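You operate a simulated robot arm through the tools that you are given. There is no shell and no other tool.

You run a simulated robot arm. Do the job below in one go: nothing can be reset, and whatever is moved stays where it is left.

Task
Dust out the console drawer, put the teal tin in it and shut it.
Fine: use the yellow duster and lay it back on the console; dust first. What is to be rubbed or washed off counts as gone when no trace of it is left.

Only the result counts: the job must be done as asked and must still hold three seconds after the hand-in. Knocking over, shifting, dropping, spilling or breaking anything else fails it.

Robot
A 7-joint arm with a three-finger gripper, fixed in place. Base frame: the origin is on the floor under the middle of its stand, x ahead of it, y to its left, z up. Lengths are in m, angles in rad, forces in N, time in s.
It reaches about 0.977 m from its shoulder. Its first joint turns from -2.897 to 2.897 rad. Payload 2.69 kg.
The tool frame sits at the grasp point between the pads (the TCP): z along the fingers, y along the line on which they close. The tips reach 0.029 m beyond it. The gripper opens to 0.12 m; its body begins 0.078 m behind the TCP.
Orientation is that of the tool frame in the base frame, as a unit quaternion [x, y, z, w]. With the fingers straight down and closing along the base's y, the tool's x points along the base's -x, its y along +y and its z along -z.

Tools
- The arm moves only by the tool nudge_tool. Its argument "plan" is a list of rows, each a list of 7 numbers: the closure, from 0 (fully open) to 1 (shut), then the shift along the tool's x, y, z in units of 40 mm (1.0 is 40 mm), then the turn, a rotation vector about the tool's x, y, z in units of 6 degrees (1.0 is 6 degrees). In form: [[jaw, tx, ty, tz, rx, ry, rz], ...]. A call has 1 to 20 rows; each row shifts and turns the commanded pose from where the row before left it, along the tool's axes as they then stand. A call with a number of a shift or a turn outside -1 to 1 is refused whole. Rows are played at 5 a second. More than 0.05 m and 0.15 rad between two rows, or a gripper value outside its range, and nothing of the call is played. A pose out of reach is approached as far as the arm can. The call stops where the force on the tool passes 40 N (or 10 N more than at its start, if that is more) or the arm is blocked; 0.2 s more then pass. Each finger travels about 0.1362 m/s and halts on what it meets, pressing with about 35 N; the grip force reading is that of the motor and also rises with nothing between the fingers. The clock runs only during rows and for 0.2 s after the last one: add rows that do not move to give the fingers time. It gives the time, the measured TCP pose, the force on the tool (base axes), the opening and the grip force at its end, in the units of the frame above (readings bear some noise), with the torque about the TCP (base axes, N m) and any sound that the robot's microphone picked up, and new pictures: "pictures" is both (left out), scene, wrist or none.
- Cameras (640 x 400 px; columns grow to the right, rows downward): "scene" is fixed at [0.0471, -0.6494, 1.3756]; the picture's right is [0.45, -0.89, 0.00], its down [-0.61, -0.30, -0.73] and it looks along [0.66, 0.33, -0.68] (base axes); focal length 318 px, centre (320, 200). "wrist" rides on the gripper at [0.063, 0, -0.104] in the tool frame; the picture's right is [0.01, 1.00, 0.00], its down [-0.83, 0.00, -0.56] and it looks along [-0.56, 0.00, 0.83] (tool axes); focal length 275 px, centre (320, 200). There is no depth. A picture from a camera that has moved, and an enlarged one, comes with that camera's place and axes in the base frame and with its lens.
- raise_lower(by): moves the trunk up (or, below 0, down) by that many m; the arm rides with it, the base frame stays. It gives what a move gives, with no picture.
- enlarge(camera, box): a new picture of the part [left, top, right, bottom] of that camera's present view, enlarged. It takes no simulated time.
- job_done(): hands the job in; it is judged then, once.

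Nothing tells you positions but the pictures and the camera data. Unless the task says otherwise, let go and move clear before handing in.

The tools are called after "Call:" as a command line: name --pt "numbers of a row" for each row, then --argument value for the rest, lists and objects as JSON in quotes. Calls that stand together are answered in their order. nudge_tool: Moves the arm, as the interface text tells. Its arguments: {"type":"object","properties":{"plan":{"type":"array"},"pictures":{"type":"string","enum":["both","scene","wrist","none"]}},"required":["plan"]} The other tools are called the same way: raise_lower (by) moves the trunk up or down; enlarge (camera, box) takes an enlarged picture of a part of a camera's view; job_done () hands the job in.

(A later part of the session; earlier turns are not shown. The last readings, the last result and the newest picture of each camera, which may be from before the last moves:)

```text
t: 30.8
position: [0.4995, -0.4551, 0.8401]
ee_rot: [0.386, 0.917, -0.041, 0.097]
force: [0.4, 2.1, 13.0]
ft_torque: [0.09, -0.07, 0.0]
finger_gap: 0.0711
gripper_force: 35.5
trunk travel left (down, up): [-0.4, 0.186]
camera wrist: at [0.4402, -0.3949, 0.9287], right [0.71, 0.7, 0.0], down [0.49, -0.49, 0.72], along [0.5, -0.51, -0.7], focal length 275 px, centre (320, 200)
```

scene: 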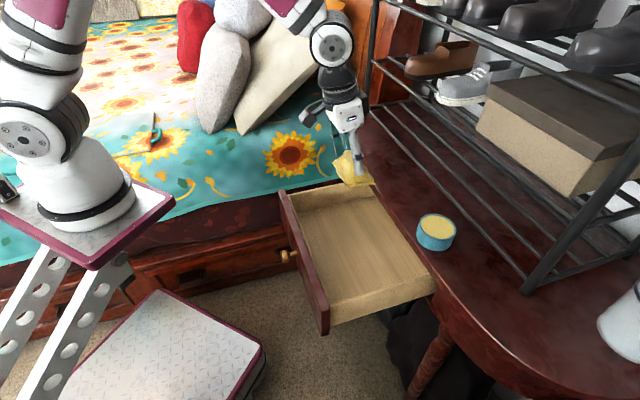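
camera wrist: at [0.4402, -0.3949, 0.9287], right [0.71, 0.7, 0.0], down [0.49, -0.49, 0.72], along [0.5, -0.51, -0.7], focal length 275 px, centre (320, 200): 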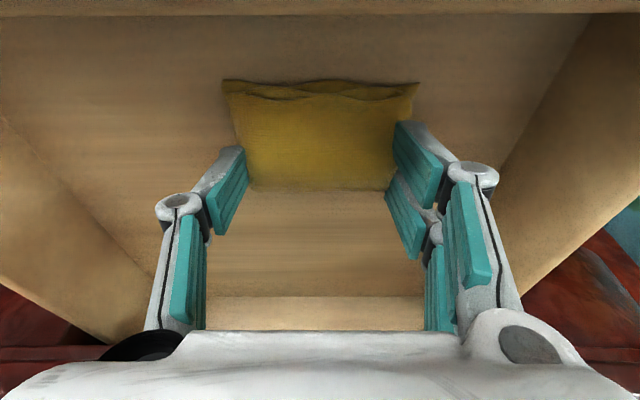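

Call:
nudge_tool --pt "0.7 0 -0.5 0 0 0 0" --pt "0.7 0 -0.5 0 0 0 0" --pt "0.7 0 -0.5 0 0 0 0" --pt "0.7 0 -0.5 0 0 0 0" --pt "0.7 -0.031 0 -0.147 0 0 0" --pt "0.7 -0.44 0 0.0935 0 0 0" --pt "0.7 0.031 0 0.147 0 0 0" --pt "0.7 0 0.5 0 0 0 0" --pt "0.7 0 0.5 0 0 0 0" --pt "0.7 0 0.5 0 0 0 0" --pt "0.7 0 0.5 0 0 0 0" --pt "0.7 -0.031 0 -0.147 0 0 0" --pt "0.7 -0.44 0 0.0935 0 0 0" --pt "0.7 0.031 0 0.147 0 0 0" --pt "0.7 0 -0.5 0 0 0 0" --pt "0.7 0 -0.5 0 0 0 0" --pt "0.7 0 -0.5 0 0 0 0" --pt "0.7 0 -0.5 0 0 0 0" --pt "0.7 0 0 0 0 0 0" --pictures "none"

Call:
nudge_tool --pt "0.7 -0.031 0 -0.147 0 0 0" --pt "0.7 -0.44 0 0.0935 0 0 0" --pt "0.7 0.031 0 0.147 0 0 0" --pt "0.7 0 0.5 0 0 0 0" --pt "0.7 0 0.5 0 0 0 0" --pt "0.7 0 0.5 0 0 0 0" --pt "0.7 0 0.5 0 0 0 0" --pt "0.7 0 0 0 0 0 0" --pt "0.7 -0.156 0 -0.733 0 0 0" --pt "0.7 -0.156 0 -0.733 0 0 0" --pt "0.7 -0.156 0 -0.733 0 0 0" --pt "0.7 -0.156 0 -0.733 0 0 0" --pt "0.7 -0.156 0 -0.733 0 0 0" --pt "0.7 0 0.7 0 0 0 0" --pt "0.7 0 0.7 0 0 0 0" --pt "0.7 0 0.7 0 0 0 0" --pt "0.7 0 0 0 0 0 0" --pictures "both"

Call:
enlarge --camera "scene" --box '[300, 180, 430, 310]'

```text
t: 34.8
position: [0.4688, -0.5349, 0.8413]
ee_rot: [0.385, 0.917, -0.041, 0.098]
force: [8.1, 7.7, 29.8]
ft_torque: [0.27, -0.62, 0.08]
finger_gap: 0.071
gripper_force: 35.0
trunk travel left (down, up): [-0.4, 0.186]
```

```text
t: 38.4
position: [0.5958, -0.4322, 0.9895]
ee_rot: [0.386, 0.917, -0.04, 0.097]
force: [-0.1, -0.1, -0.2]
ft_torque: [-0.04, -0.03, -0.01]
finger_gap: 0.0709
gripper_force: 34.5
trunk travel left (down, up): [-0.4, 0.186]
camera wrist: at [0.5373, -0.3725, 1.0774], right [0.71, 0.7, 0.0], down [0.49, -0.5, 0.72], along [0.5, -0.51, -0.7], focal length 275 px, centre (320, 200)
```

scene: 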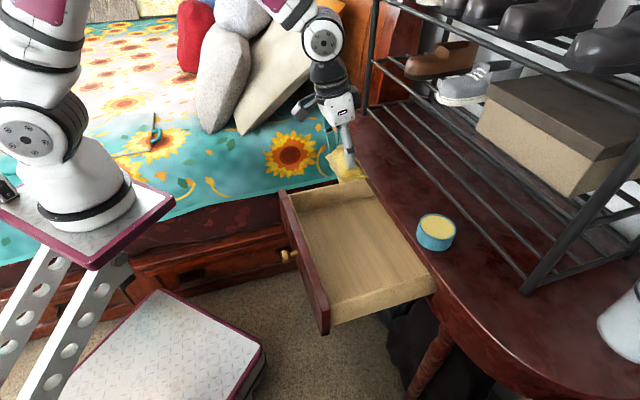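
wrist: 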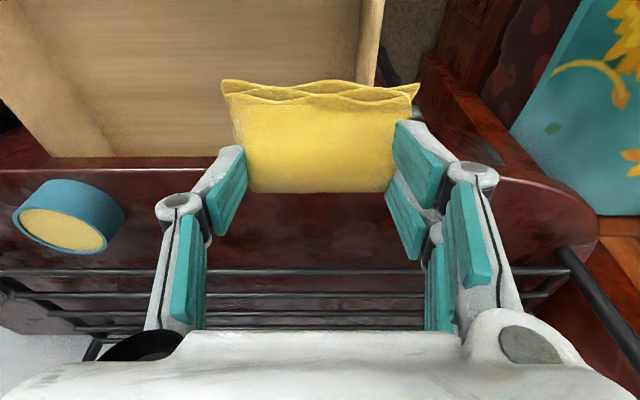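

```text
3.08 times, centred on (365, 245) of scene
camera zoom: at [0.0471, -0.6494, 1.3756], right [0.45, -0.89, 0.0], down [-0.61, -0.3, -0.73], along [0.66, 0.33, -0.68], focal length 979 px, centre (182, 62)
```

zoom: 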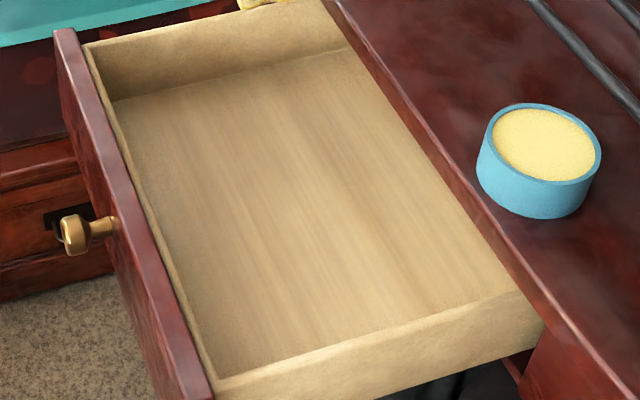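

The drawer floor is clean. I'll carry the duster back to its spot on the console.

Call:
nudge_tool --pt "0.7 -0.48 -0.045 0.102 0 0 0" --pt "0.7 -0.48 -0.045 0.102 0 0 0" --pt "0.7 -0.48 -0.045 0.102 0 0 0" --pt "0.7 -0.48 -0.045 0.102 0 0 0" --pt "0.7 -0.48 -0.045 0.102 0 0 0" --pt "0.7 0.039 0 0.183 0 0 0" --pt "0.7 0.039 0 0.183 0 0 0" --pt "0.7 0.039 0 0.183 0 0 0" --pt "0.7 0.02 0 0.092 0 0 0" --pt "0.7 0 0 0 0 0 0" --pictures "both"

Call:
enlarge --camera "scene" --box '[320, 30, 480, 200]'

```text
t: 40.6
position: [0.6594, -0.511, 0.9634]
ee_rot: [0.385, 0.917, -0.04, 0.096]
force: [0.5, 0.2, -0.3]
ft_torque: [0.02, -0.01, -0.02]
finger_gap: 0.0711
gripper_force: 35.0
trunk travel left (down, up): [-0.4, 0.186]
camera wrist: at [0.601, -0.4512, 1.053], right [0.71, 0.7, 0.0], down [0.49, -0.5, 0.72], along [0.5, -0.51, -0.7], focal length 275 px, centre (320, 200)
```

scene: 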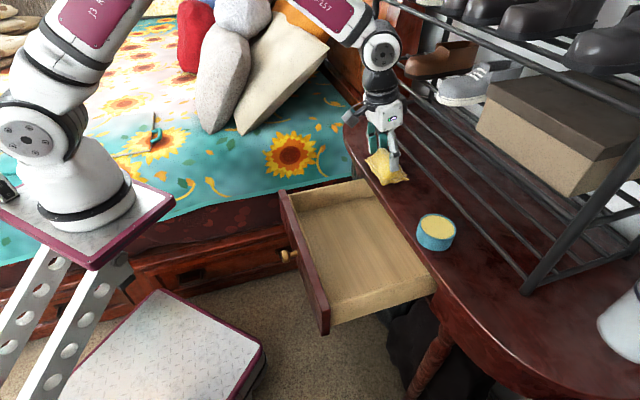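
wrist: 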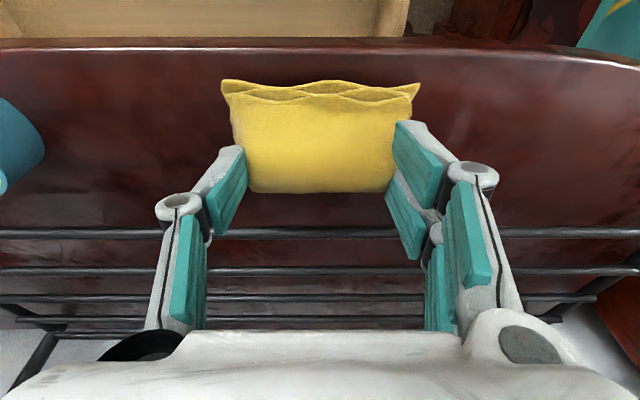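

```text
2.35 times, centred on (400, 115) of scene
camera zoom: at [0.0471, -0.6494, 1.3756], right [0.45, -0.89, 0.0], down [-0.61, -0.3, -0.73], along [0.66, 0.33, -0.68], focal length 749 px, centre (132, 400)
```

zoom: 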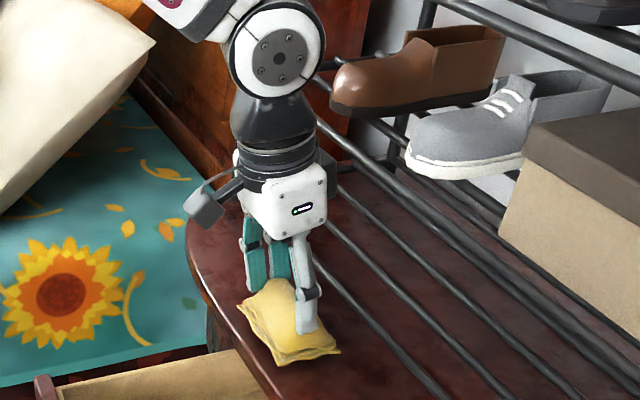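

Call:
nudge_tool --pt "0.7 0.01 0 0.049 0 0 0" --pt "0.7 0.01 0 0.049 0 0 0" --pt "0.7 0 0 0 0 0 0" --pictures "none"

```text
t: 41.4
position: [0.6597, -0.5128, 0.9604]
ee_rot: [0.386, 0.917, -0.04, 0.096]
force: [0.6, -0.7, -0.5]
ft_torque: [0.05, 0.0, 0.02]
finger_gap: 0.071
gripper_force: 35.4
trunk travel left (down, up): [-0.4, 0.186]
```

Call:
nudge_tool --pt "0.7 0.01 0 0.049 0 0 0" --pt "0.7 0.01 0 0.049 0 0 0" --pt "0.7 0 0 0 0 0 0" --pictures "none"

```text
t: 42.2
position: [0.6606, -0.5113, 0.955]
ee_rot: [0.386, 0.916, -0.041, 0.097]
force: [-0.1, -0.7, 4.3]
ft_torque: [-0.06, 0.02, -0.01]
finger_gap: 0.0712
gripper_force: 35.2
trunk travel left (down, up): [-0.4, 0.186]
```

The duster is on the console with light contact. I'll open the fingers and then lift clear.

Call:
nudge_tool --pt "0.4 0 0 0 0 0 0" --pt "0.2 0 0 0 0 0 0" --pt "0 0 0 0 0 0 0" --pt "0 0 0 0 0 0 0" --pt "0 0 0 0 0 0 0" --pictures "wrist"

```text
t: 43.4
position: [0.6608, -0.511, 0.9547]
ee_rot: [0.386, 0.917, -0.041, 0.096]
force: [0.4, -1.0, 0.7]
ft_torque: [0.03, 0.0, 0.03]
finger_gap: 0.1197
gripper_force: 0.0
trunk travel left (down, up): [-0.4, 0.186]
camera wrist: at [0.6019, -0.4516, 1.0438], right [0.71, 0.7, 0.0], down [0.49, -0.5, 0.72], along [0.5, -0.51, -0.7], focal length 275 px, centre (320, 200)
```

wrist: 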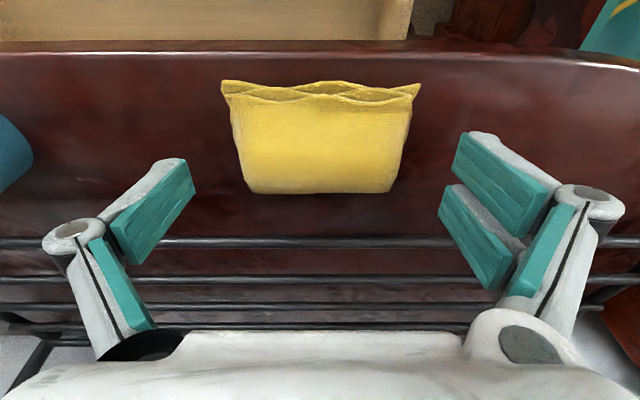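

The duster is laid down and free. I'll lift straight up and move over to the tin.

Call:
nudge_tool --pt "0 -0.13 0 -0.61 0 0 0" --pt "0 -0.13 0 -0.61 0 0 0" --pt "0 -0.13 0 -0.61 0 0 0" --pt "0 -0.13 0 -0.61 0 0 0" --pt "0 0 -0.768 0 0 0 0" --pt "0 0 -0.768 0 0 0 0" --pt "0 0 -0.768 0 0 0 0" --pt "0 0 -0.768 0 0 0 0" --pt "0 0 -0.768 0 0 0 0" --pt "0 0 -0.768 0 0 0 0" --pt "0 0 -0.768 0 0 0 0" --pt "0 0 0 0 0 0 0" --pictures "both"

Call:
enlarge --camera "wrist" --box '[200, 0, 440, 200]'

Call:
enlarge --camera "scene" --box '[330, 50, 550, 280]'

```text
t: 46.0
position: [0.5091, -0.6634, 1.053]
ee_rot: [0.385, 0.917, -0.041, 0.097]
force: [-0.1, -0.4, 0.3]
ft_torque: [0.0, -0.02, 0.01]
finger_gap: 0.1201
gripper_force: 0.1
trunk travel left (down, up): [-0.4, 0.186]
camera wrist: at [0.4497, -0.6042, 1.142], right [0.71, 0.7, 0.0], down [0.49, -0.5, 0.72], along [0.5, -0.51, -0.7], focal length 275 px, centre (320, 200)
```

scene: 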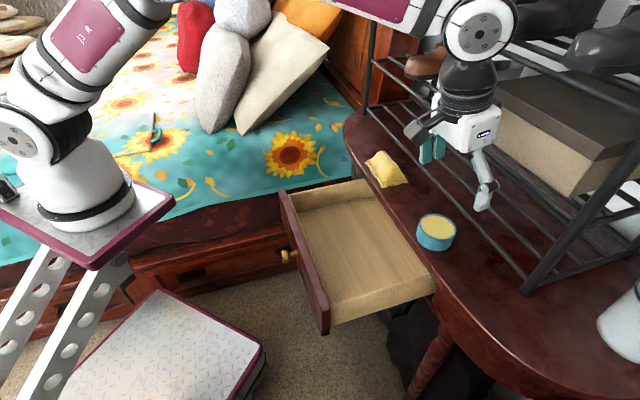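
wrist: 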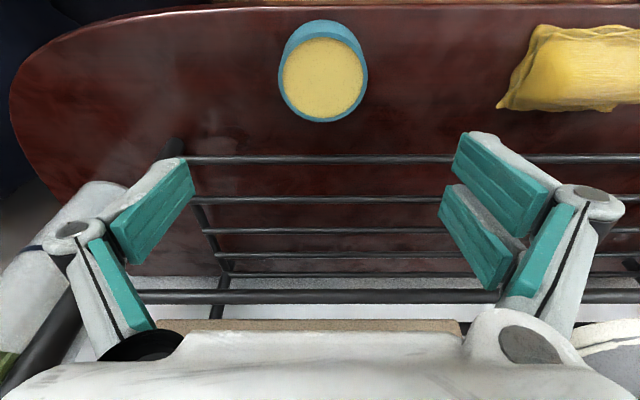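

```text
2.00 times, centred on (320, 100) of wrist
camera zoom: at [0.4497, -0.6042, 1.142], right [0.71, 0.7, 0.0], down [0.49, -0.5, 0.72], along [0.5, -0.51, -0.7], focal length 551 px, centre (320, 400)
```

zoom: 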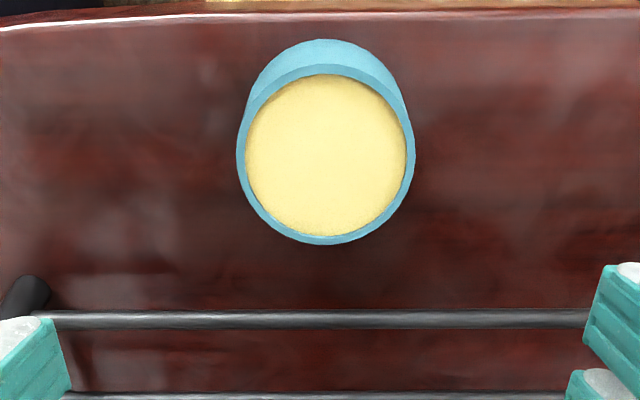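

```text
1.74 times, centred on (440, 165) of scene
camera zoom: at [0.0471, -0.6494, 1.3756], right [0.45, -0.89, 0.0], down [-0.61, -0.3, -0.73], along [0.66, 0.33, -0.68], focal length 554 px, centre (111, 261)
```

zoom: 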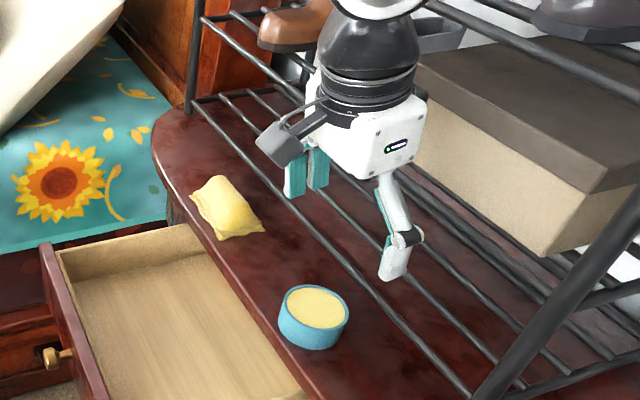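

The tin is centred at about u -0.099, v 0.836, with a radius of about 0.034 m, and the gripper is right over it. I'll go down around it.

Call:
nudge_tool --pt "0 0.13 0.006 0.61 0 0 0" --pt "0 0.13 0.006 0.61 0 0 0" --pt "0 0.13 0.006 0.61 0 0 0" --pt "0 0.078 0.006 0.367 0 0 0" --pt "0 0.052 0 0.244 0 0 0" --pt "0 0.039 0 0.183 0 0 0" --pt "0 0 0 0 0 0 0" --pictures "both"

Call:
enlarge --camera "scene" --box '[370, 110, 530, 290]'

```text
t: 47.6
position: [0.5068, -0.6584, 0.9476]
ee_rot: [0.385, 0.917, -0.041, 0.096]
force: [0.1, -0.4, 0.7]
ft_torque: [-0.02, 0.01, -0.04]
finger_gap: 0.1198
gripper_force: 0.0
trunk travel left (down, up): [-0.4, 0.186]
camera wrist: at [0.4483, -0.599, 1.036], right [0.71, 0.7, 0.0], down [0.49, -0.5, 0.72], along [0.5, -0.51, -0.7], focal length 275 px, centre (320, 200)
```

scene: 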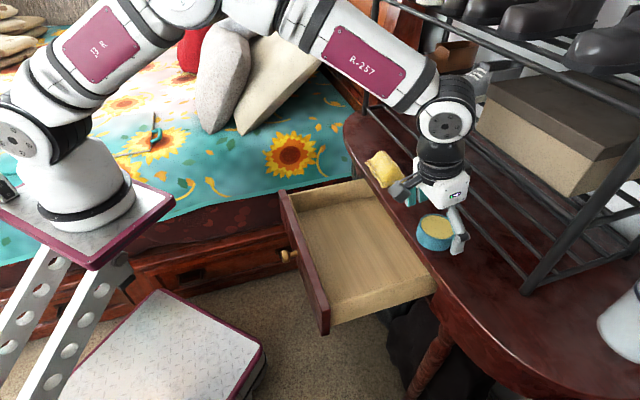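
wrist: 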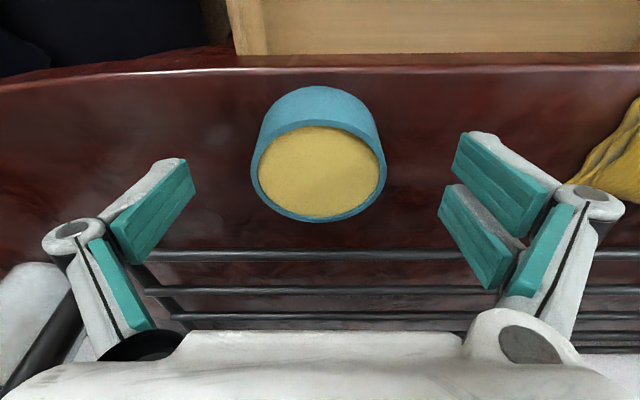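

```text
2.22 times, centred on (450, 200) of scene
camera zoom: at [0.0471, -0.6494, 1.3756], right [0.45, -0.89, 0.0], down [-0.61, -0.3, -0.73], along [0.66, 0.33, -0.68], focal length 707 px, centre (31, 200)
```

zoom: 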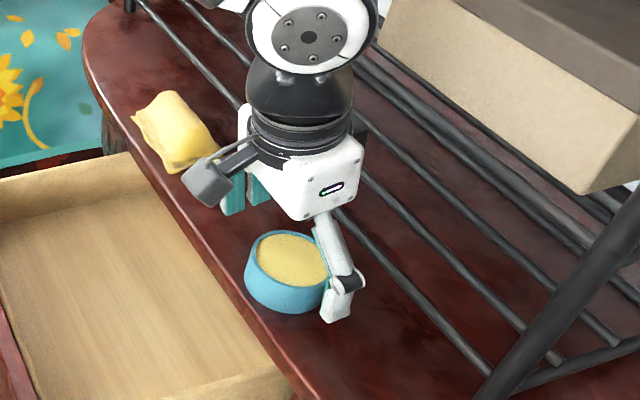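

The tin sits between the fingers. I'll correct 5 mm toward the rack, go down 3 mm and close on it.

Call:
nudge_tool --pt "0 -0.107 0 0.099 0 0 0" --pt "0.2 0 0 0 0 0 0" --pt "0.3 0 0 0 0 0 0" --pt "0.38 0 0 0 0 0 0" --pt "0.44 0 0 0 0 0 0" --pt "0.5 0 0 0 0 0 0" --pt "0.5 0 0 0 0 0 0" --pt "0.5 0 0 0 0 0 0" --pictures "both"

Call:
enlarge --camera "scene" --box '[370, 110, 530, 290]'

```text
t: 49.4
position: [0.5105, -0.6629, 0.9445]
ee_rot: [0.385, 0.917, -0.04, 0.096]
force: [-0.8, -0.6, 0.6]
ft_torque: [-0.01, 0.05, 0.02]
finger_gap: 0.0666
gripper_force: 35.1
trunk travel left (down, up): [-0.4, 0.186]
camera wrist: at [0.4522, -0.6035, 1.0335], right [0.71, 0.7, 0.0], down [0.49, -0.5, 0.72], along [0.5, -0.51, -0.7], focal length 275 px, centre (320, 200)
```

scene: 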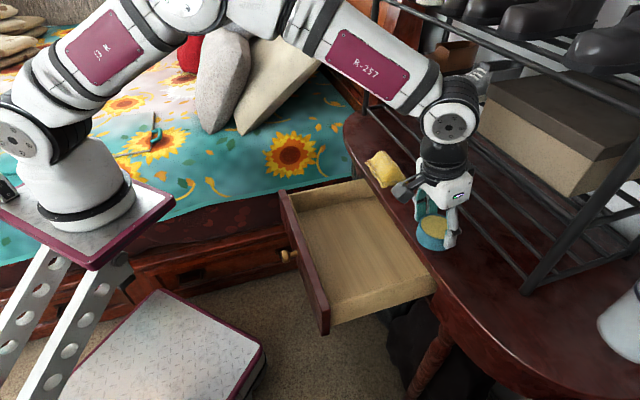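
wrist: 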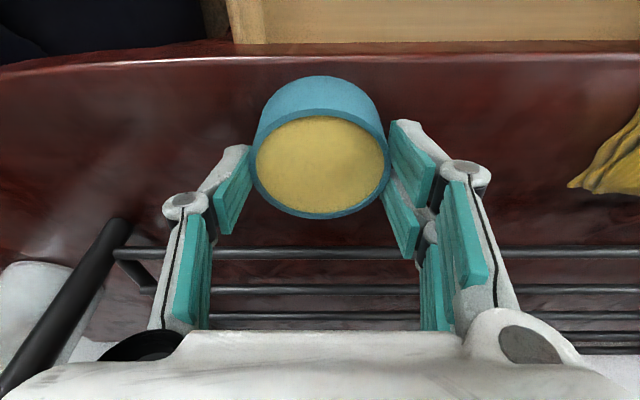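

```text
2.22 times, centred on (450, 200) of scene
camera zoom: at [0.0471, -0.6494, 1.3756], right [0.45, -0.89, 0.0], down [-0.61, -0.3, -0.73], along [0.66, 0.33, -0.68], focal length 707 px, centre (31, 200)
```

zoom: 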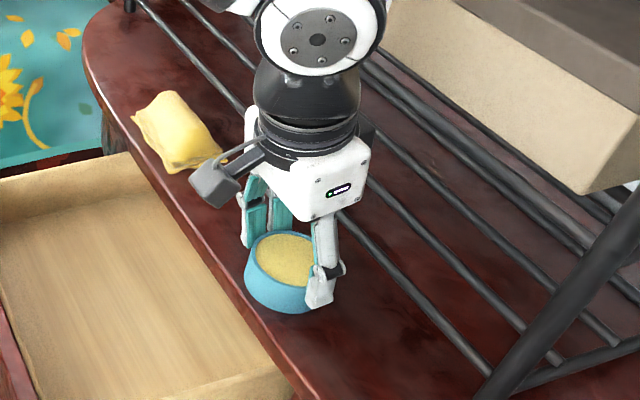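

The tin is gripped at a gap of 0.067 m. I'll lift it slowly and check that it stays level.

Call:
nudge_tool --pt "0.6 -0.026 0 -0.122 0 0 0" --pt "0.6 -0.052 0 -0.244 0 0 0" --pt "0.6 -0.078 0 -0.367 0 0 0" --pt "0.6 -0.078 0 -0.367 0 0 0" --pt "0.6 -0.078 0 -0.367 0 0 0" --pt "0.6 0 0 0 0 0 0" --pt "0.6 0 0 0 0 0 0" --pictures "both"

Call:
enlarge --camera "scene" --box '[370, 110, 530, 290]'

```text
t: 51.0
position: [0.5085, -0.6666, 1.0044]
ee_rot: [0.386, 0.917, -0.04, 0.097]
force: [-0.6, 0.2, -2.8]
ft_torque: [-0.02, 0.04, 0.02]
finger_gap: 0.0666
gripper_force: 34.8
trunk travel left (down, up): [-0.4, 0.186]
camera wrist: at [0.4507, -0.606, 1.0929], right [0.71, 0.7, 0.0], down [0.49, -0.5, 0.72], along [0.5, -0.51, -0.7], focal length 275 px, centre (320, 200)
```

scene: 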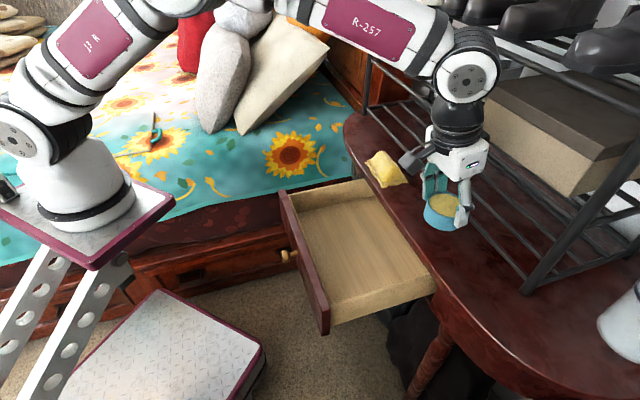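
wrist: 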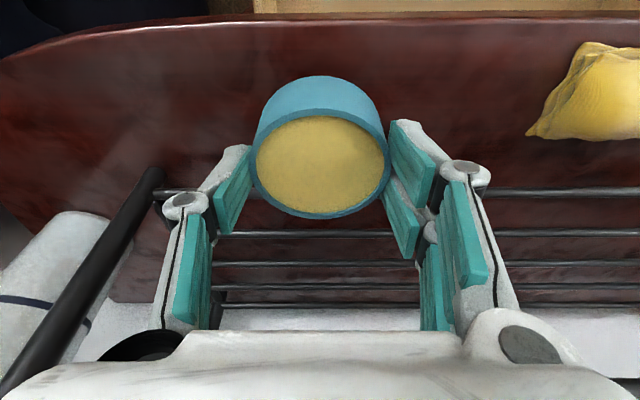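

```text
2.22 times, centred on (450, 200) of scene
camera zoom: at [0.0471, -0.6494, 1.3756], right [0.45, -0.89, 0.0], down [-0.61, -0.3, -0.73], along [0.66, 0.33, -0.68], focal length 707 px, centre (31, 200)
```

zoom: 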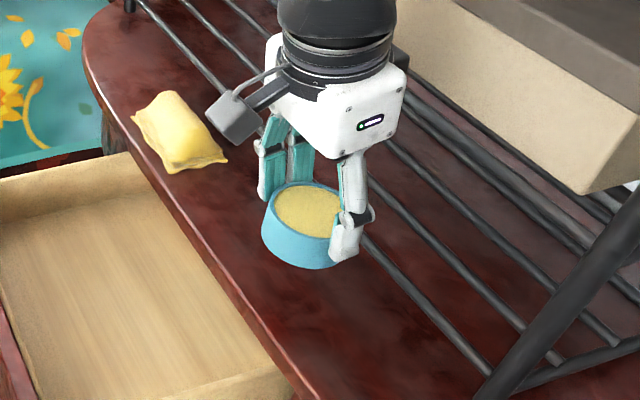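

The tin stayed level and hasn't slipped. I'll carry it over the drawer.

Call:
nudge_tool --pt "0.6 0.49 0.45 -0.104 0 0 0" --pt "0.6 0.49 0.45 -0.104 0 0 0" --pt "0.6 0.49 0.45 -0.104 0 0 0" --pt "0.6 0.49 0.45 -0.104 0 0 0" --pt "0.6 0.49 0.45 -0.104 0 0 0" --pt "0.6 0.49 0.45 -0.104 0 0 0" --pt "0.6 0 0 0 0 0 0" --pt "0.6 0.13 0 0.61 0 0 0" --pt "0.6 0.13 0 0.61 0 0 0" --pt "0.6 0.13 0 0.61 0 0 0" --pt "0.6 0.13 0 0.61 0 0 0" --pt "0.6 0.13 0 0.61 0 0 0" --pt "0.6 0 0 0 0 0 0" --pictures "both"

Call:
enlarge --camera "scene" --box '[270, 120, 450, 330]'

```text
t: 53.8
position: [0.5034, -0.5033, 0.8814]
ee_rot: [0.385, 0.917, -0.04, 0.096]
force: [0.1, -0.5, -2.9]
ft_torque: [-0.03, 0.01, -0.01]
finger_gap: 0.0664
gripper_force: 35.2
trunk travel left (down, up): [-0.4, 0.186]
camera wrist: at [0.4441, -0.4434, 0.9695], right [0.71, 0.7, 0.0], down [0.49, -0.5, 0.72], along [0.5, -0.51, -0.7], focal length 275 px, centre (320, 200)
```

scene: 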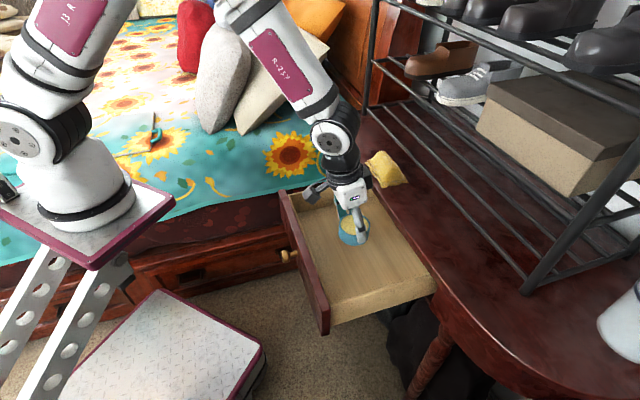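
wrist: 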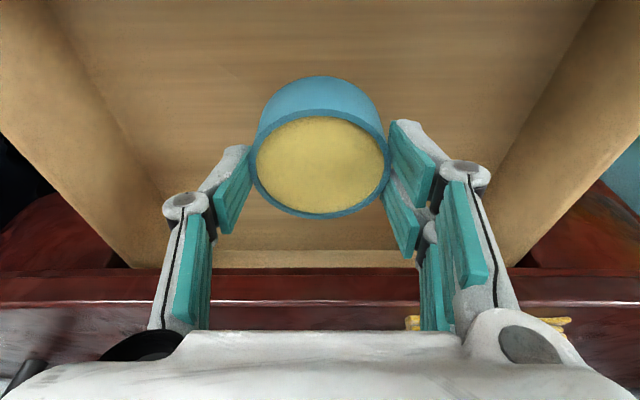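

```text
1.90 times, centred on (360, 225) of scene
camera zoom: at [0.0471, -0.6494, 1.3756], right [0.45, -0.89, 0.0], down [-0.61, -0.3, -0.73], along [0.66, 0.33, -0.68], focal length 606 px, centre (244, 152)
```

zoom: 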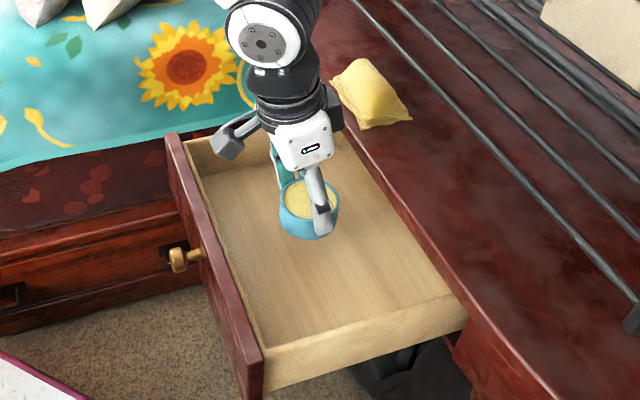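

The tin is over the middle of the drawer. I'll lower it toward the floor in small steps.

Call:
nudge_tool --pt "0.6 0.052 0 0.244 0 0 0" --pt "0.6 0.052 0 0.244 0 0 0" --pt "0.6 0.052 0 0.244 0 0 0" --pt "0.6 0.052 0 0.244 0 0 0" --pt "0.6 0.02 0 0.098 0 0 0" --pt "0.6 0 0 0 0 0 0" --pictures "none"

```text
t: 55.2
position: [0.5033, -0.5032, 0.8348]
ee_rot: [0.386, 0.917, -0.041, 0.096]
force: [-0.3, -0.6, -2.2]
ft_torque: [0.03, -0.01, 0.02]
finger_gap: 0.0666
gripper_force: 34.7
trunk travel left (down, up): [-0.4, 0.186]
```

Call:
nudge_tool --pt "0.6 0.01 0 0.049 0 0 0" --pt "0.6 0 0 0 0 0 0" --pictures "none"

```text
t: 55.8
position: [0.5038, -0.5019, 0.8328]
ee_rot: [0.385, 0.917, -0.041, 0.097]
force: [0.4, 0.8, -2.2]
ft_torque: [0.02, 0.03, 0.05]
finger_gap: 0.0667
gripper_force: 35.4
trunk travel left (down, up): [-0.4, 0.186]
```

Call:
nudge_tool --pt "0.6 0.008 0 0.037 0 0 0" --pt "0.6 0 0 0 0 0 0" --pictures "none"

```text
t: 56.4
position: [0.5038, -0.5024, 0.8329]
ee_rot: [0.386, 0.917, -0.041, 0.096]
force: [-0.3, 0.2, -2.6]
ft_torque: [0.01, -0.02, 0.0]
finger_gap: 0.0667
gripper_force: 35.1
trunk travel left (down, up): [-0.4, 0.186]
```

Call:
nudge_tool --pt "0.6 0.008 0 0.037 0 0 0" --pt "0.6 0 0 0 0 0 0" --pictures "none"

```text
t: 57.0
position: [0.5038, -0.5035, 0.8309]
ee_rot: [0.386, 0.917, -0.04, 0.096]
force: [0.2, -0.2, -2.6]
ft_torque: [-0.02, 0.0, -0.03]
finger_gap: 0.0666
gripper_force: 34.5
trunk travel left (down, up): [-0.4, 0.186]
```

Call:
nudge_tool --pt "0.6 0.008 0 0.037 0 0 0" --pt "0.6 0 0 0 0 0 0" --pictures "none"

```text
t: 57.6
position: [0.504, -0.5043, 0.8297]
ee_rot: [0.385, 0.917, -0.04, 0.096]
force: [0.4, 1.7, 0.4]
ft_torque: [-0.01, 0.05, -0.03]
finger_gap: 0.0665
gripper_force: 34.5
trunk travel left (down, up): [-0.4, 0.186]
```

The force reading shows the floor is now carrying the tin. I'll open the fingers slowly to release it.

Call:
nudge_tool --pt "0.42 0 0 0 0 0 0" --pt "0.36 0 0 0 0 0 0" --pt "0.28 0 0 0 0 0 0" --pt "0.15 0 0 0 0 0 0" --pt "0 0 0 0 0 0 0" --pt "0 0 0 0 0 0 0" --pictures "both"

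```text
t: 59.0
position: [0.5054, -0.5033, 0.8296]
ee_rot: [0.386, 0.917, -0.04, 0.096]
force: [0.0, 0.5, -0.3]
ft_torque: [0.0, 0.01, -0.03]
finger_gap: 0.1197
gripper_force: 0.1
trunk travel left (down, up): [-0.4, 0.186]
camera wrist: at [0.4456, -0.4434, 0.918], right [0.71, 0.7, 0.0], down [0.49, -0.5, 0.72], along [0.5, -0.51, -0.7], focal length 275 px, centre (320, 200)
```

scene: 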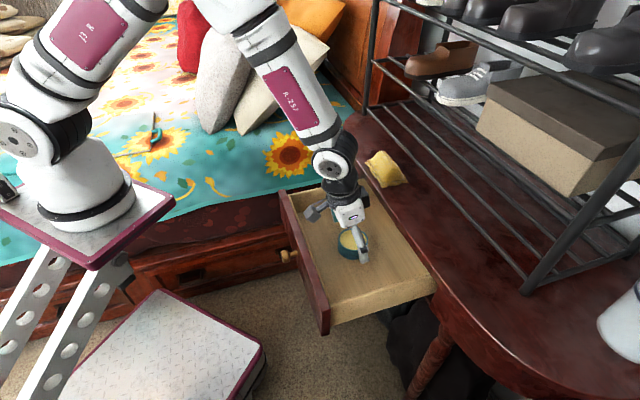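
wrist: 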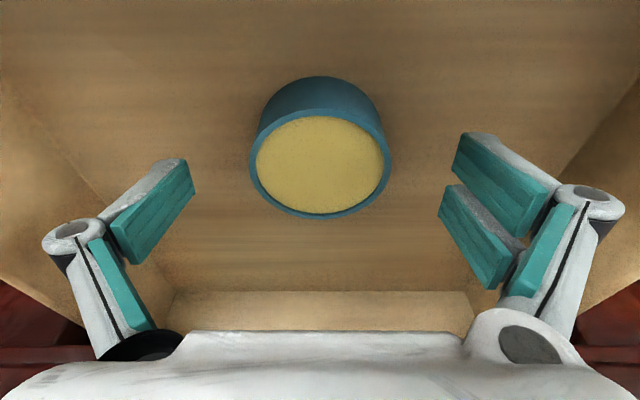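

The tin stands free in the drawer. I'll lift clear, then study the front panel and lip so I can push the drawer shut properly.

Call:
nudge_tool --pt "0 -0.052 0 -0.244 0 0 0" --pt "0 -0.104 0 -0.489 0 0 0" --pt "0 -0.13 0 -0.61 0 0 0" --pt "0 -0.13 0 -0.61 0 0 0" --pt "0 -0.13 0 -0.61 0 0 0" --pt "0 -0.13 0 -0.61 0 0 0" --pt "0 -0.13 0 -0.61 0 0 0" --pt "0 -0.13 0 -0.61 0 0 0" --pt "0 0 0 0 0 0 0" --pictures "both"

Call:
enlarge --camera "scene" --box '[390, 240, 500, 350]'

Call:
enlarge --camera "scene" --box '[260, 150, 450, 350]'

```text
t: 61.0
position: [0.5042, -0.5055, 1.011]
ee_rot: [0.386, 0.917, -0.041, 0.097]
force: [-0.3, 0.0, 1.0]
ft_torque: [0.03, 0.0, 0.02]
finger_gap: 0.1199
gripper_force: 0.0
trunk travel left (down, up): [-0.4, 0.186]
camera wrist: at [0.4448, -0.4451, 1.1], right [0.71, 0.7, 0.0], down [0.49, -0.5, 0.72], along [0.5, -0.51, -0.7], focal length 275 px, centre (320, 200)
```

scene: 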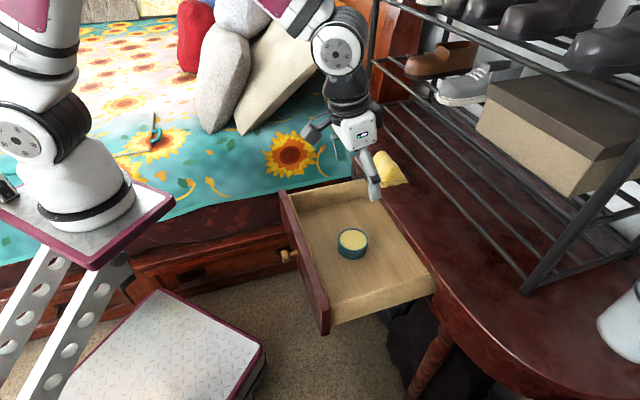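
wrist: 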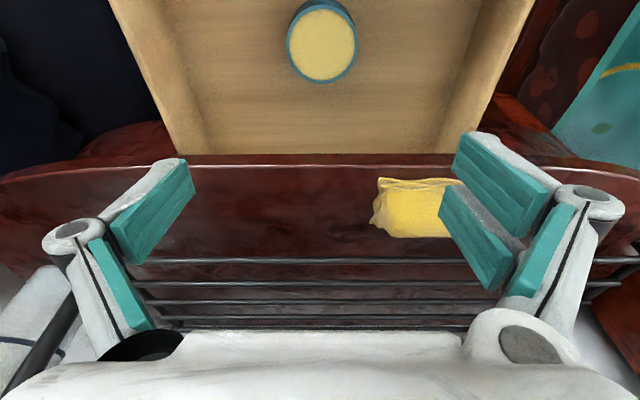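

```text
3.64 times, centred on (445, 295) of scene
camera zoom: at [0.0471, -0.6494, 1.3756], right [0.45, -0.89, 0.0], down [-0.61, -0.3, -0.73], along [0.66, 0.33, -0.68], focal length 1157 px, centre (-134, -146)
```

zoom: 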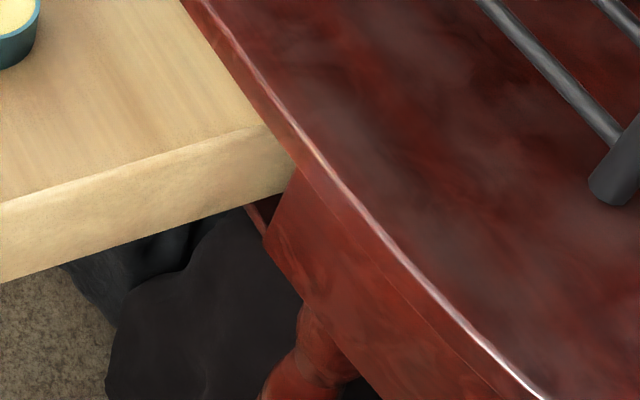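

```text
2.00 times, centred on (355, 250) of scene
camera zoom: at [0.0471, -0.6494, 1.3756], right [0.45, -0.89, 0.0], down [-0.61, -0.3, -0.73], along [0.66, 0.33, -0.68], focal length 636 px, centre (250, 100)
```

zoom: 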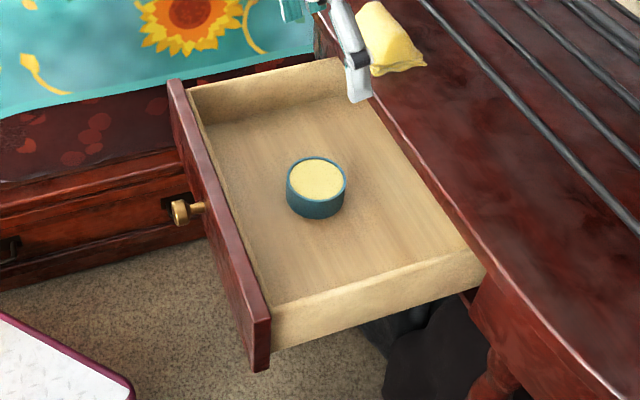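

The tin is upright in the drawer. The apron face is near v 0.832 and the lip edge at v 0.79, so when closed the panel sits about 2 cm under the lip but the knob still sticks out in front. I'll back off to the front of the drawer and find the knob.

Call:
nudge_tool --pt "0 0.853 0 -0.181 0 0 0" --pt "0 0.853 0 -0.181 0 0 0" --pt "0 0.853 0 -0.181 0 0 0" --pt "0 0.853 0 -0.181 0 0 0" --pt "0 0.853 0 -0.181 0 0 0" --pt "0 0.853 0 -0.181 0 0 0" --pt "0 0.853 0 -0.181 0 0 0" --pt "0 0 0 0 0 0 0" --pictures "both"

Call:
enlarge --camera "wrist" --box '[200, 0, 440, 200]'

Call:
enlarge --camera "scene" --box '[250, 180, 350, 350]'

```text
t: 62.8
position: [0.3291, -0.3276, 1.011]
ee_rot: [0.385, 0.917, -0.04, 0.096]
force: [0.4, 0.1, -0.1]
ft_torque: [-0.01, -0.01, -0.02]
finger_gap: 0.12
gripper_force: 0.0
trunk travel left (down, up): [-0.4, 0.186]
camera wrist: at [0.2712, -0.268, 1.1002], right [0.71, 0.7, 0.0], down [0.49, -0.5, 0.72], along [0.5, -0.51, -0.7], focal length 275 px, centre (320, 200)
```

scene: 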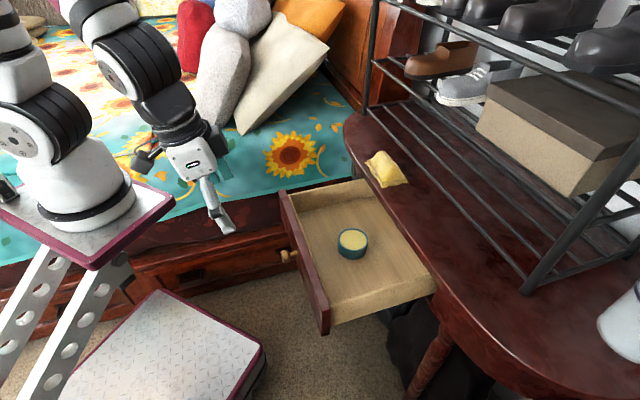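
wrist: 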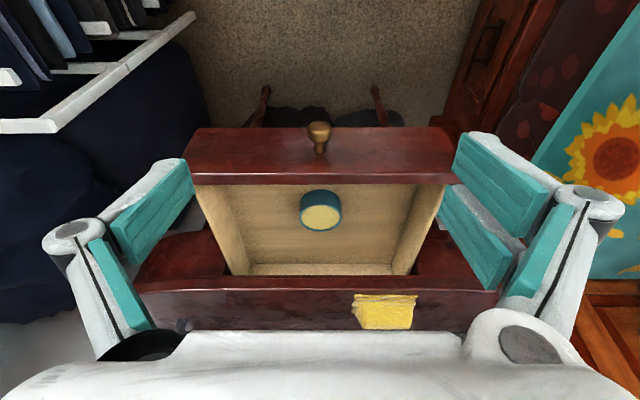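

```text
2.00 times, centred on (320, 100) of wrist
camera zoom: at [0.2712, -0.268, 1.1002], right [0.71, 0.7, 0.0], down [0.49, -0.5, 0.72], along [0.5, -0.51, -0.7], focal length 551 px, centre (320, 400)
```

zoom: 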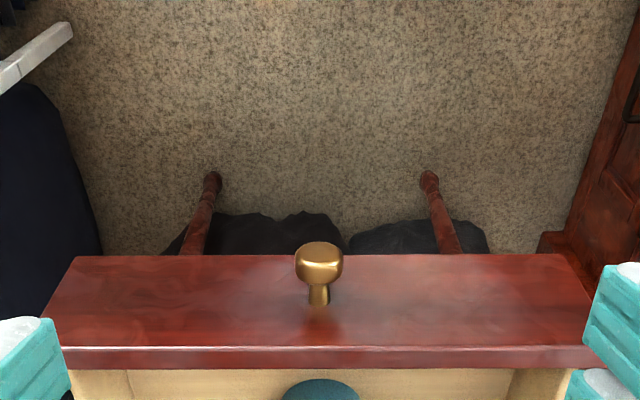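

```text
2.35 times, centred on (300, 265) of scene
camera zoom: at [0.0471, -0.6494, 1.3756], right [0.45, -0.89, 0.0], down [-0.61, -0.3, -0.73], along [0.66, 0.33, -0.68], focal length 749 px, centre (367, 47)
```

zoom: 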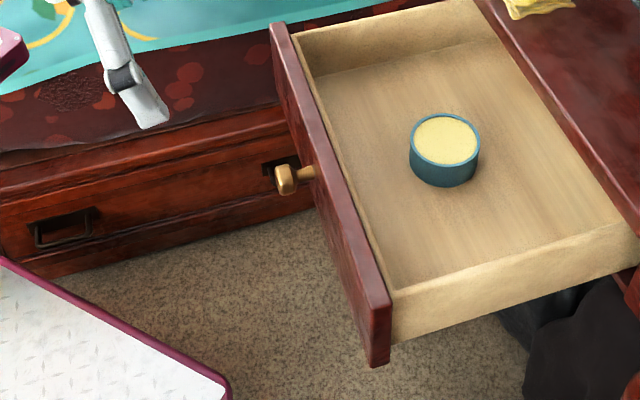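

The knob is at about u 0.006, z 0.817, with its tip at v 0.55, so it will end near v 0.777 and stay clear of the lip. I'll close the fingers, lower in front of it, and check alignment.

Call:
nudge_tool --pt "0.3 0 0 0 0 0 0" --pt "0.6 0 0 0 0 0 0" --pt "1 0 0 0 0 0 0" --pt "1 0.13 0 0.61 0 0 0" --pt "1 0.13 0 0.61 0 0 0" --pt "1 0.13 0 0.61 0 0 0" --pt "1 0.13 0 0.61 0 0 0" --pt "1 0 0 0 0 0 0" --pictures "both"

Call:
enlarge --camera "scene" --box '[180, 130, 340, 290]'

```text
t: 64.6
position: [0.3313, -0.3263, 0.9107]
ee_rot: [0.386, 0.916, -0.041, 0.097]
force: [-0.8, -0.3, 0.5]
ft_torque: [-0.03, 0.01, -0.02]
finger_gap: 0.0
gripper_force: 28.9
trunk travel left (down, up): [-0.4, 0.186]
camera wrist: at [0.2726, -0.2679, 0.9988], right [0.71, 0.7, 0.0], down [0.49, -0.5, 0.72], along [0.5, -0.51, -0.7], focal length 275 px, centre (320, 200)
```

scene: 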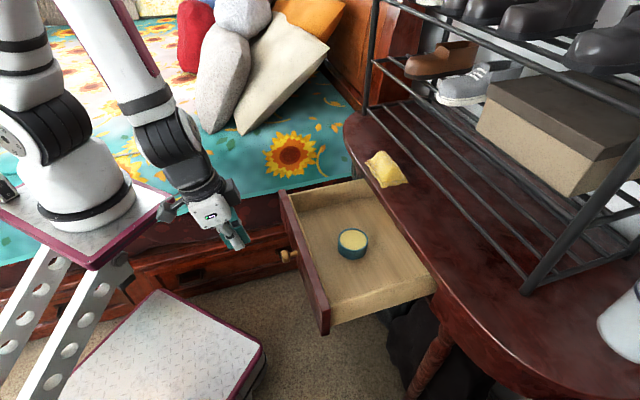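
wrist: 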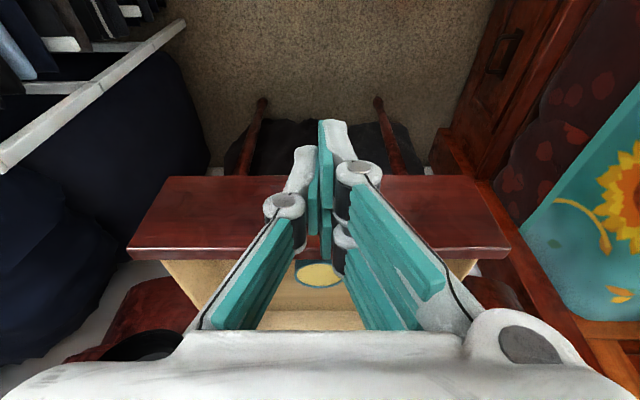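

```text
2.50 times, centred on (260, 210) of scene
camera zoom: at [0.0471, -0.6494, 1.3756], right [0.45, -0.89, 0.0], down [-0.61, -0.3, -0.73], along [0.66, 0.33, -0.68], focal length 796 px, centre (470, 175)
```

zoom: 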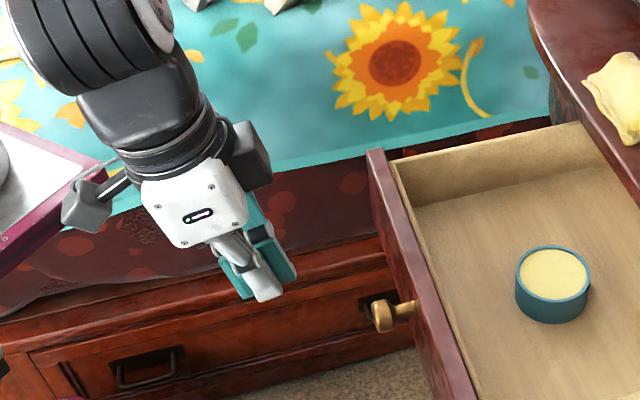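

With the fingers shut, I see a dark block on the rack side of the gripper that could touch the lip at this tilt. I'll tilt back further, to 36° in total, before pushing on the knob.

Call:
nudge_tool --pt "1 0 0 0 0 -1 0" --pt "1 0 0 0 0 -1 0" --pt "1 0 0 0 0 -1 0" --pt "1 0 0 0 0 -1 0" --pt "1 0.397 -0.097 0.616 0 0 0" --pt "1 0.397 -0.097 0.616 0 0 0" --pt "1 0.397 -0.097 0.616 0 0 0" --pt "1 0 0 0 0 0 0" --pictures "both"

Call:
enlarge --camera "scene" --box '[180, 130, 340, 290]'

Call:
enlarge --camera "wrist" --box '[220, 80, 420, 280]'

```text
t: 66.4
position: [0.3238, -0.3795, 0.8243]
ee_rot: [0.372, 0.888, -0.101, 0.253]
force: [0.0, -0.1, 1.0]
ft_torque: [0.04, -0.03, 0.01]
finger_gap: 0.0
gripper_force: 28.7
out of reach, approached as far as the arm can: row 1, 2, 3, 4
trunk travel left (down, up): [-0.4, 0.186]
camera wrist: at [0.2463, -0.302, 0.8789], right [0.71, 0.71, 0.01], down [0.29, -0.3, 0.91], along [0.64, -0.64, -0.42], focal length 275 px, centre (320, 200)
```

scene: 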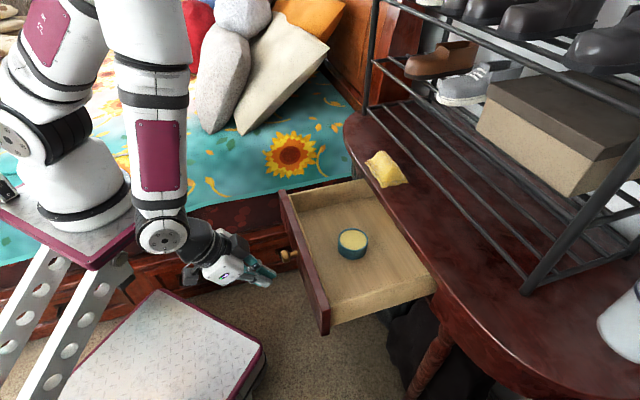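
wrist: 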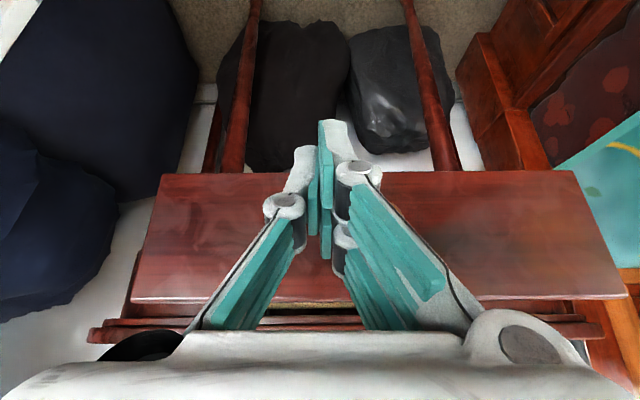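

```text
2.50 times, centred on (260, 210) of scene
camera zoom: at [0.0471, -0.6494, 1.3756], right [0.45, -0.89, 0.0], down [-0.61, -0.3, -0.73], along [0.66, 0.33, -0.68], focal length 796 px, centre (470, 175)
```

zoom: 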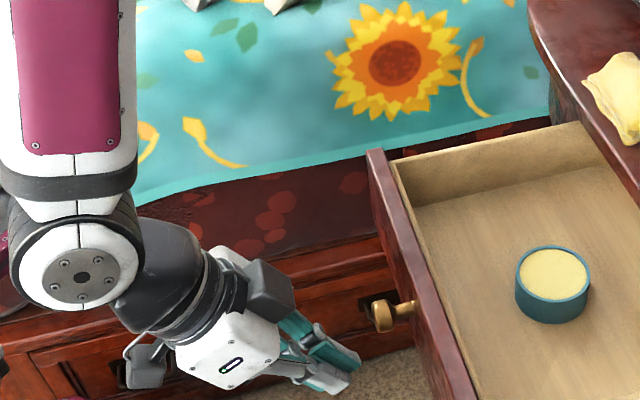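

```text
2.00 times, centred on (320, 180) of wrist
camera zoom: at [0.2463, -0.302, 0.8789], right [0.71, 0.71, 0.01], down [0.29, -0.3, 0.91], along [0.64, -0.64, -0.42], focal length 551 px, centre (320, 240)
```

zoom: 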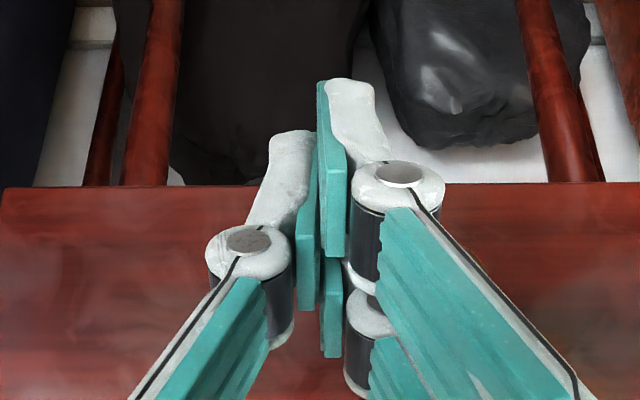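

The tilt reached about 31.6°, limited by reach, and the TCP ended up at u -0.034, left of the knob. I'll back off slightly, shift sideways to line up with it, and check.

Call:
nudge_tool --pt "1 0.213 0 -0.131 0 0 0" --pt "1 0 0.375 0 0 0 0" --pt "1 0 0.375 0 0 0 0" --pt "1 0 0 0 0 0 0" --pictures "both"

Call:
enlarge --camera "scene" --box '[180, 150, 340, 310]'

```text
t: 67.4
position: [0.3349, -0.3622, 0.8205]
ee_rot: [0.372, 0.887, -0.099, 0.254]
force: [-0.8, 0.1, 0.0]
ft_torque: [0.0, -0.01, 0.0]
finger_gap: 0.0001
gripper_force: 28.0
out of reach, approached as far as the arm can: row 3
trunk travel left (down, up): [-0.4, 0.186]
camera wrist: at [0.2578, -0.2847, 0.8761], right [0.71, 0.71, 0.01], down [0.29, -0.3, 0.91], along [0.65, -0.64, -0.42], focal length 275 px, centre (320, 200)
```

scene: 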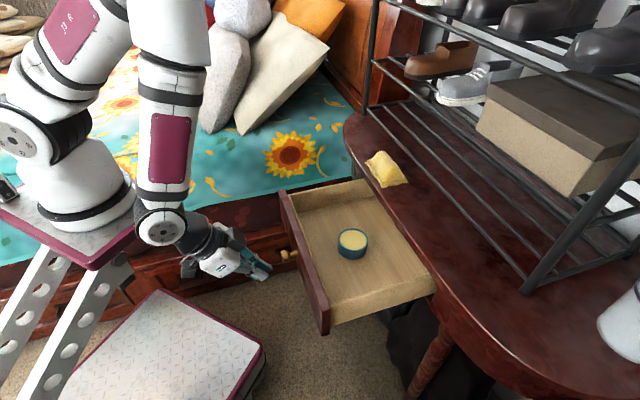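
wrist: 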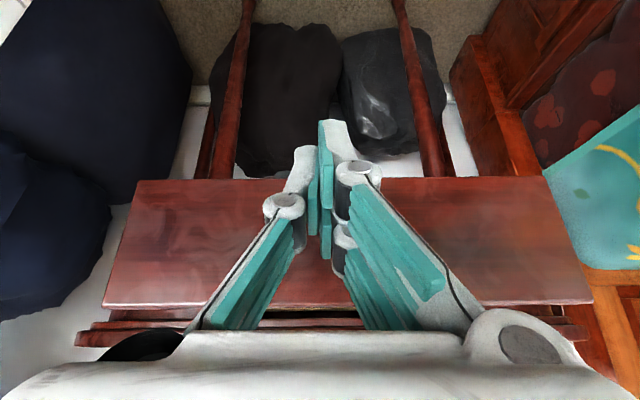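

```text
2.50 times, centred on (260, 230) of scene
camera zoom: at [0.0471, -0.6494, 1.3756], right [0.45, -0.89, 0.0], down [-0.61, -0.3, -0.73], along [0.66, 0.33, -0.68], focal length 796 px, centre (470, 125)
```

zoom: 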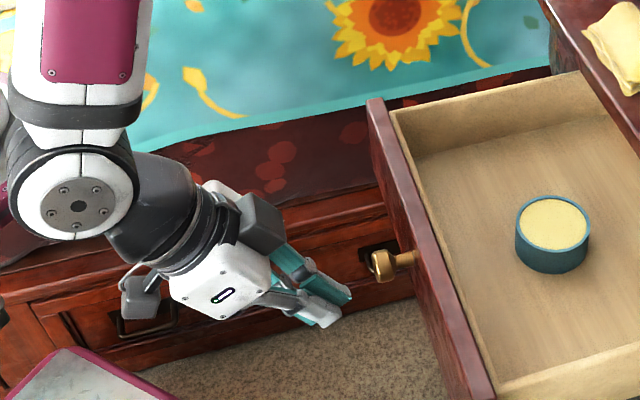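

Call:
nudge_tool --pt "1 -0.1 0.25 0.06 0 0 0" --pt "1 0 0 0 0 0 0" --pictures "none"

```text
t: 68.0
position: [0.3439, -0.3619, 0.8189]
ee_rot: [0.372, 0.888, -0.098, 0.253]
force: [-0.9, 0.2, 1.2]
ft_torque: [0.0, -0.02, 0.02]
finger_gap: 0.0
gripper_force: 28.6
out of reach, approached as far as the arm can: row 1
trunk travel left (down, up): [-0.4, 0.186]
```

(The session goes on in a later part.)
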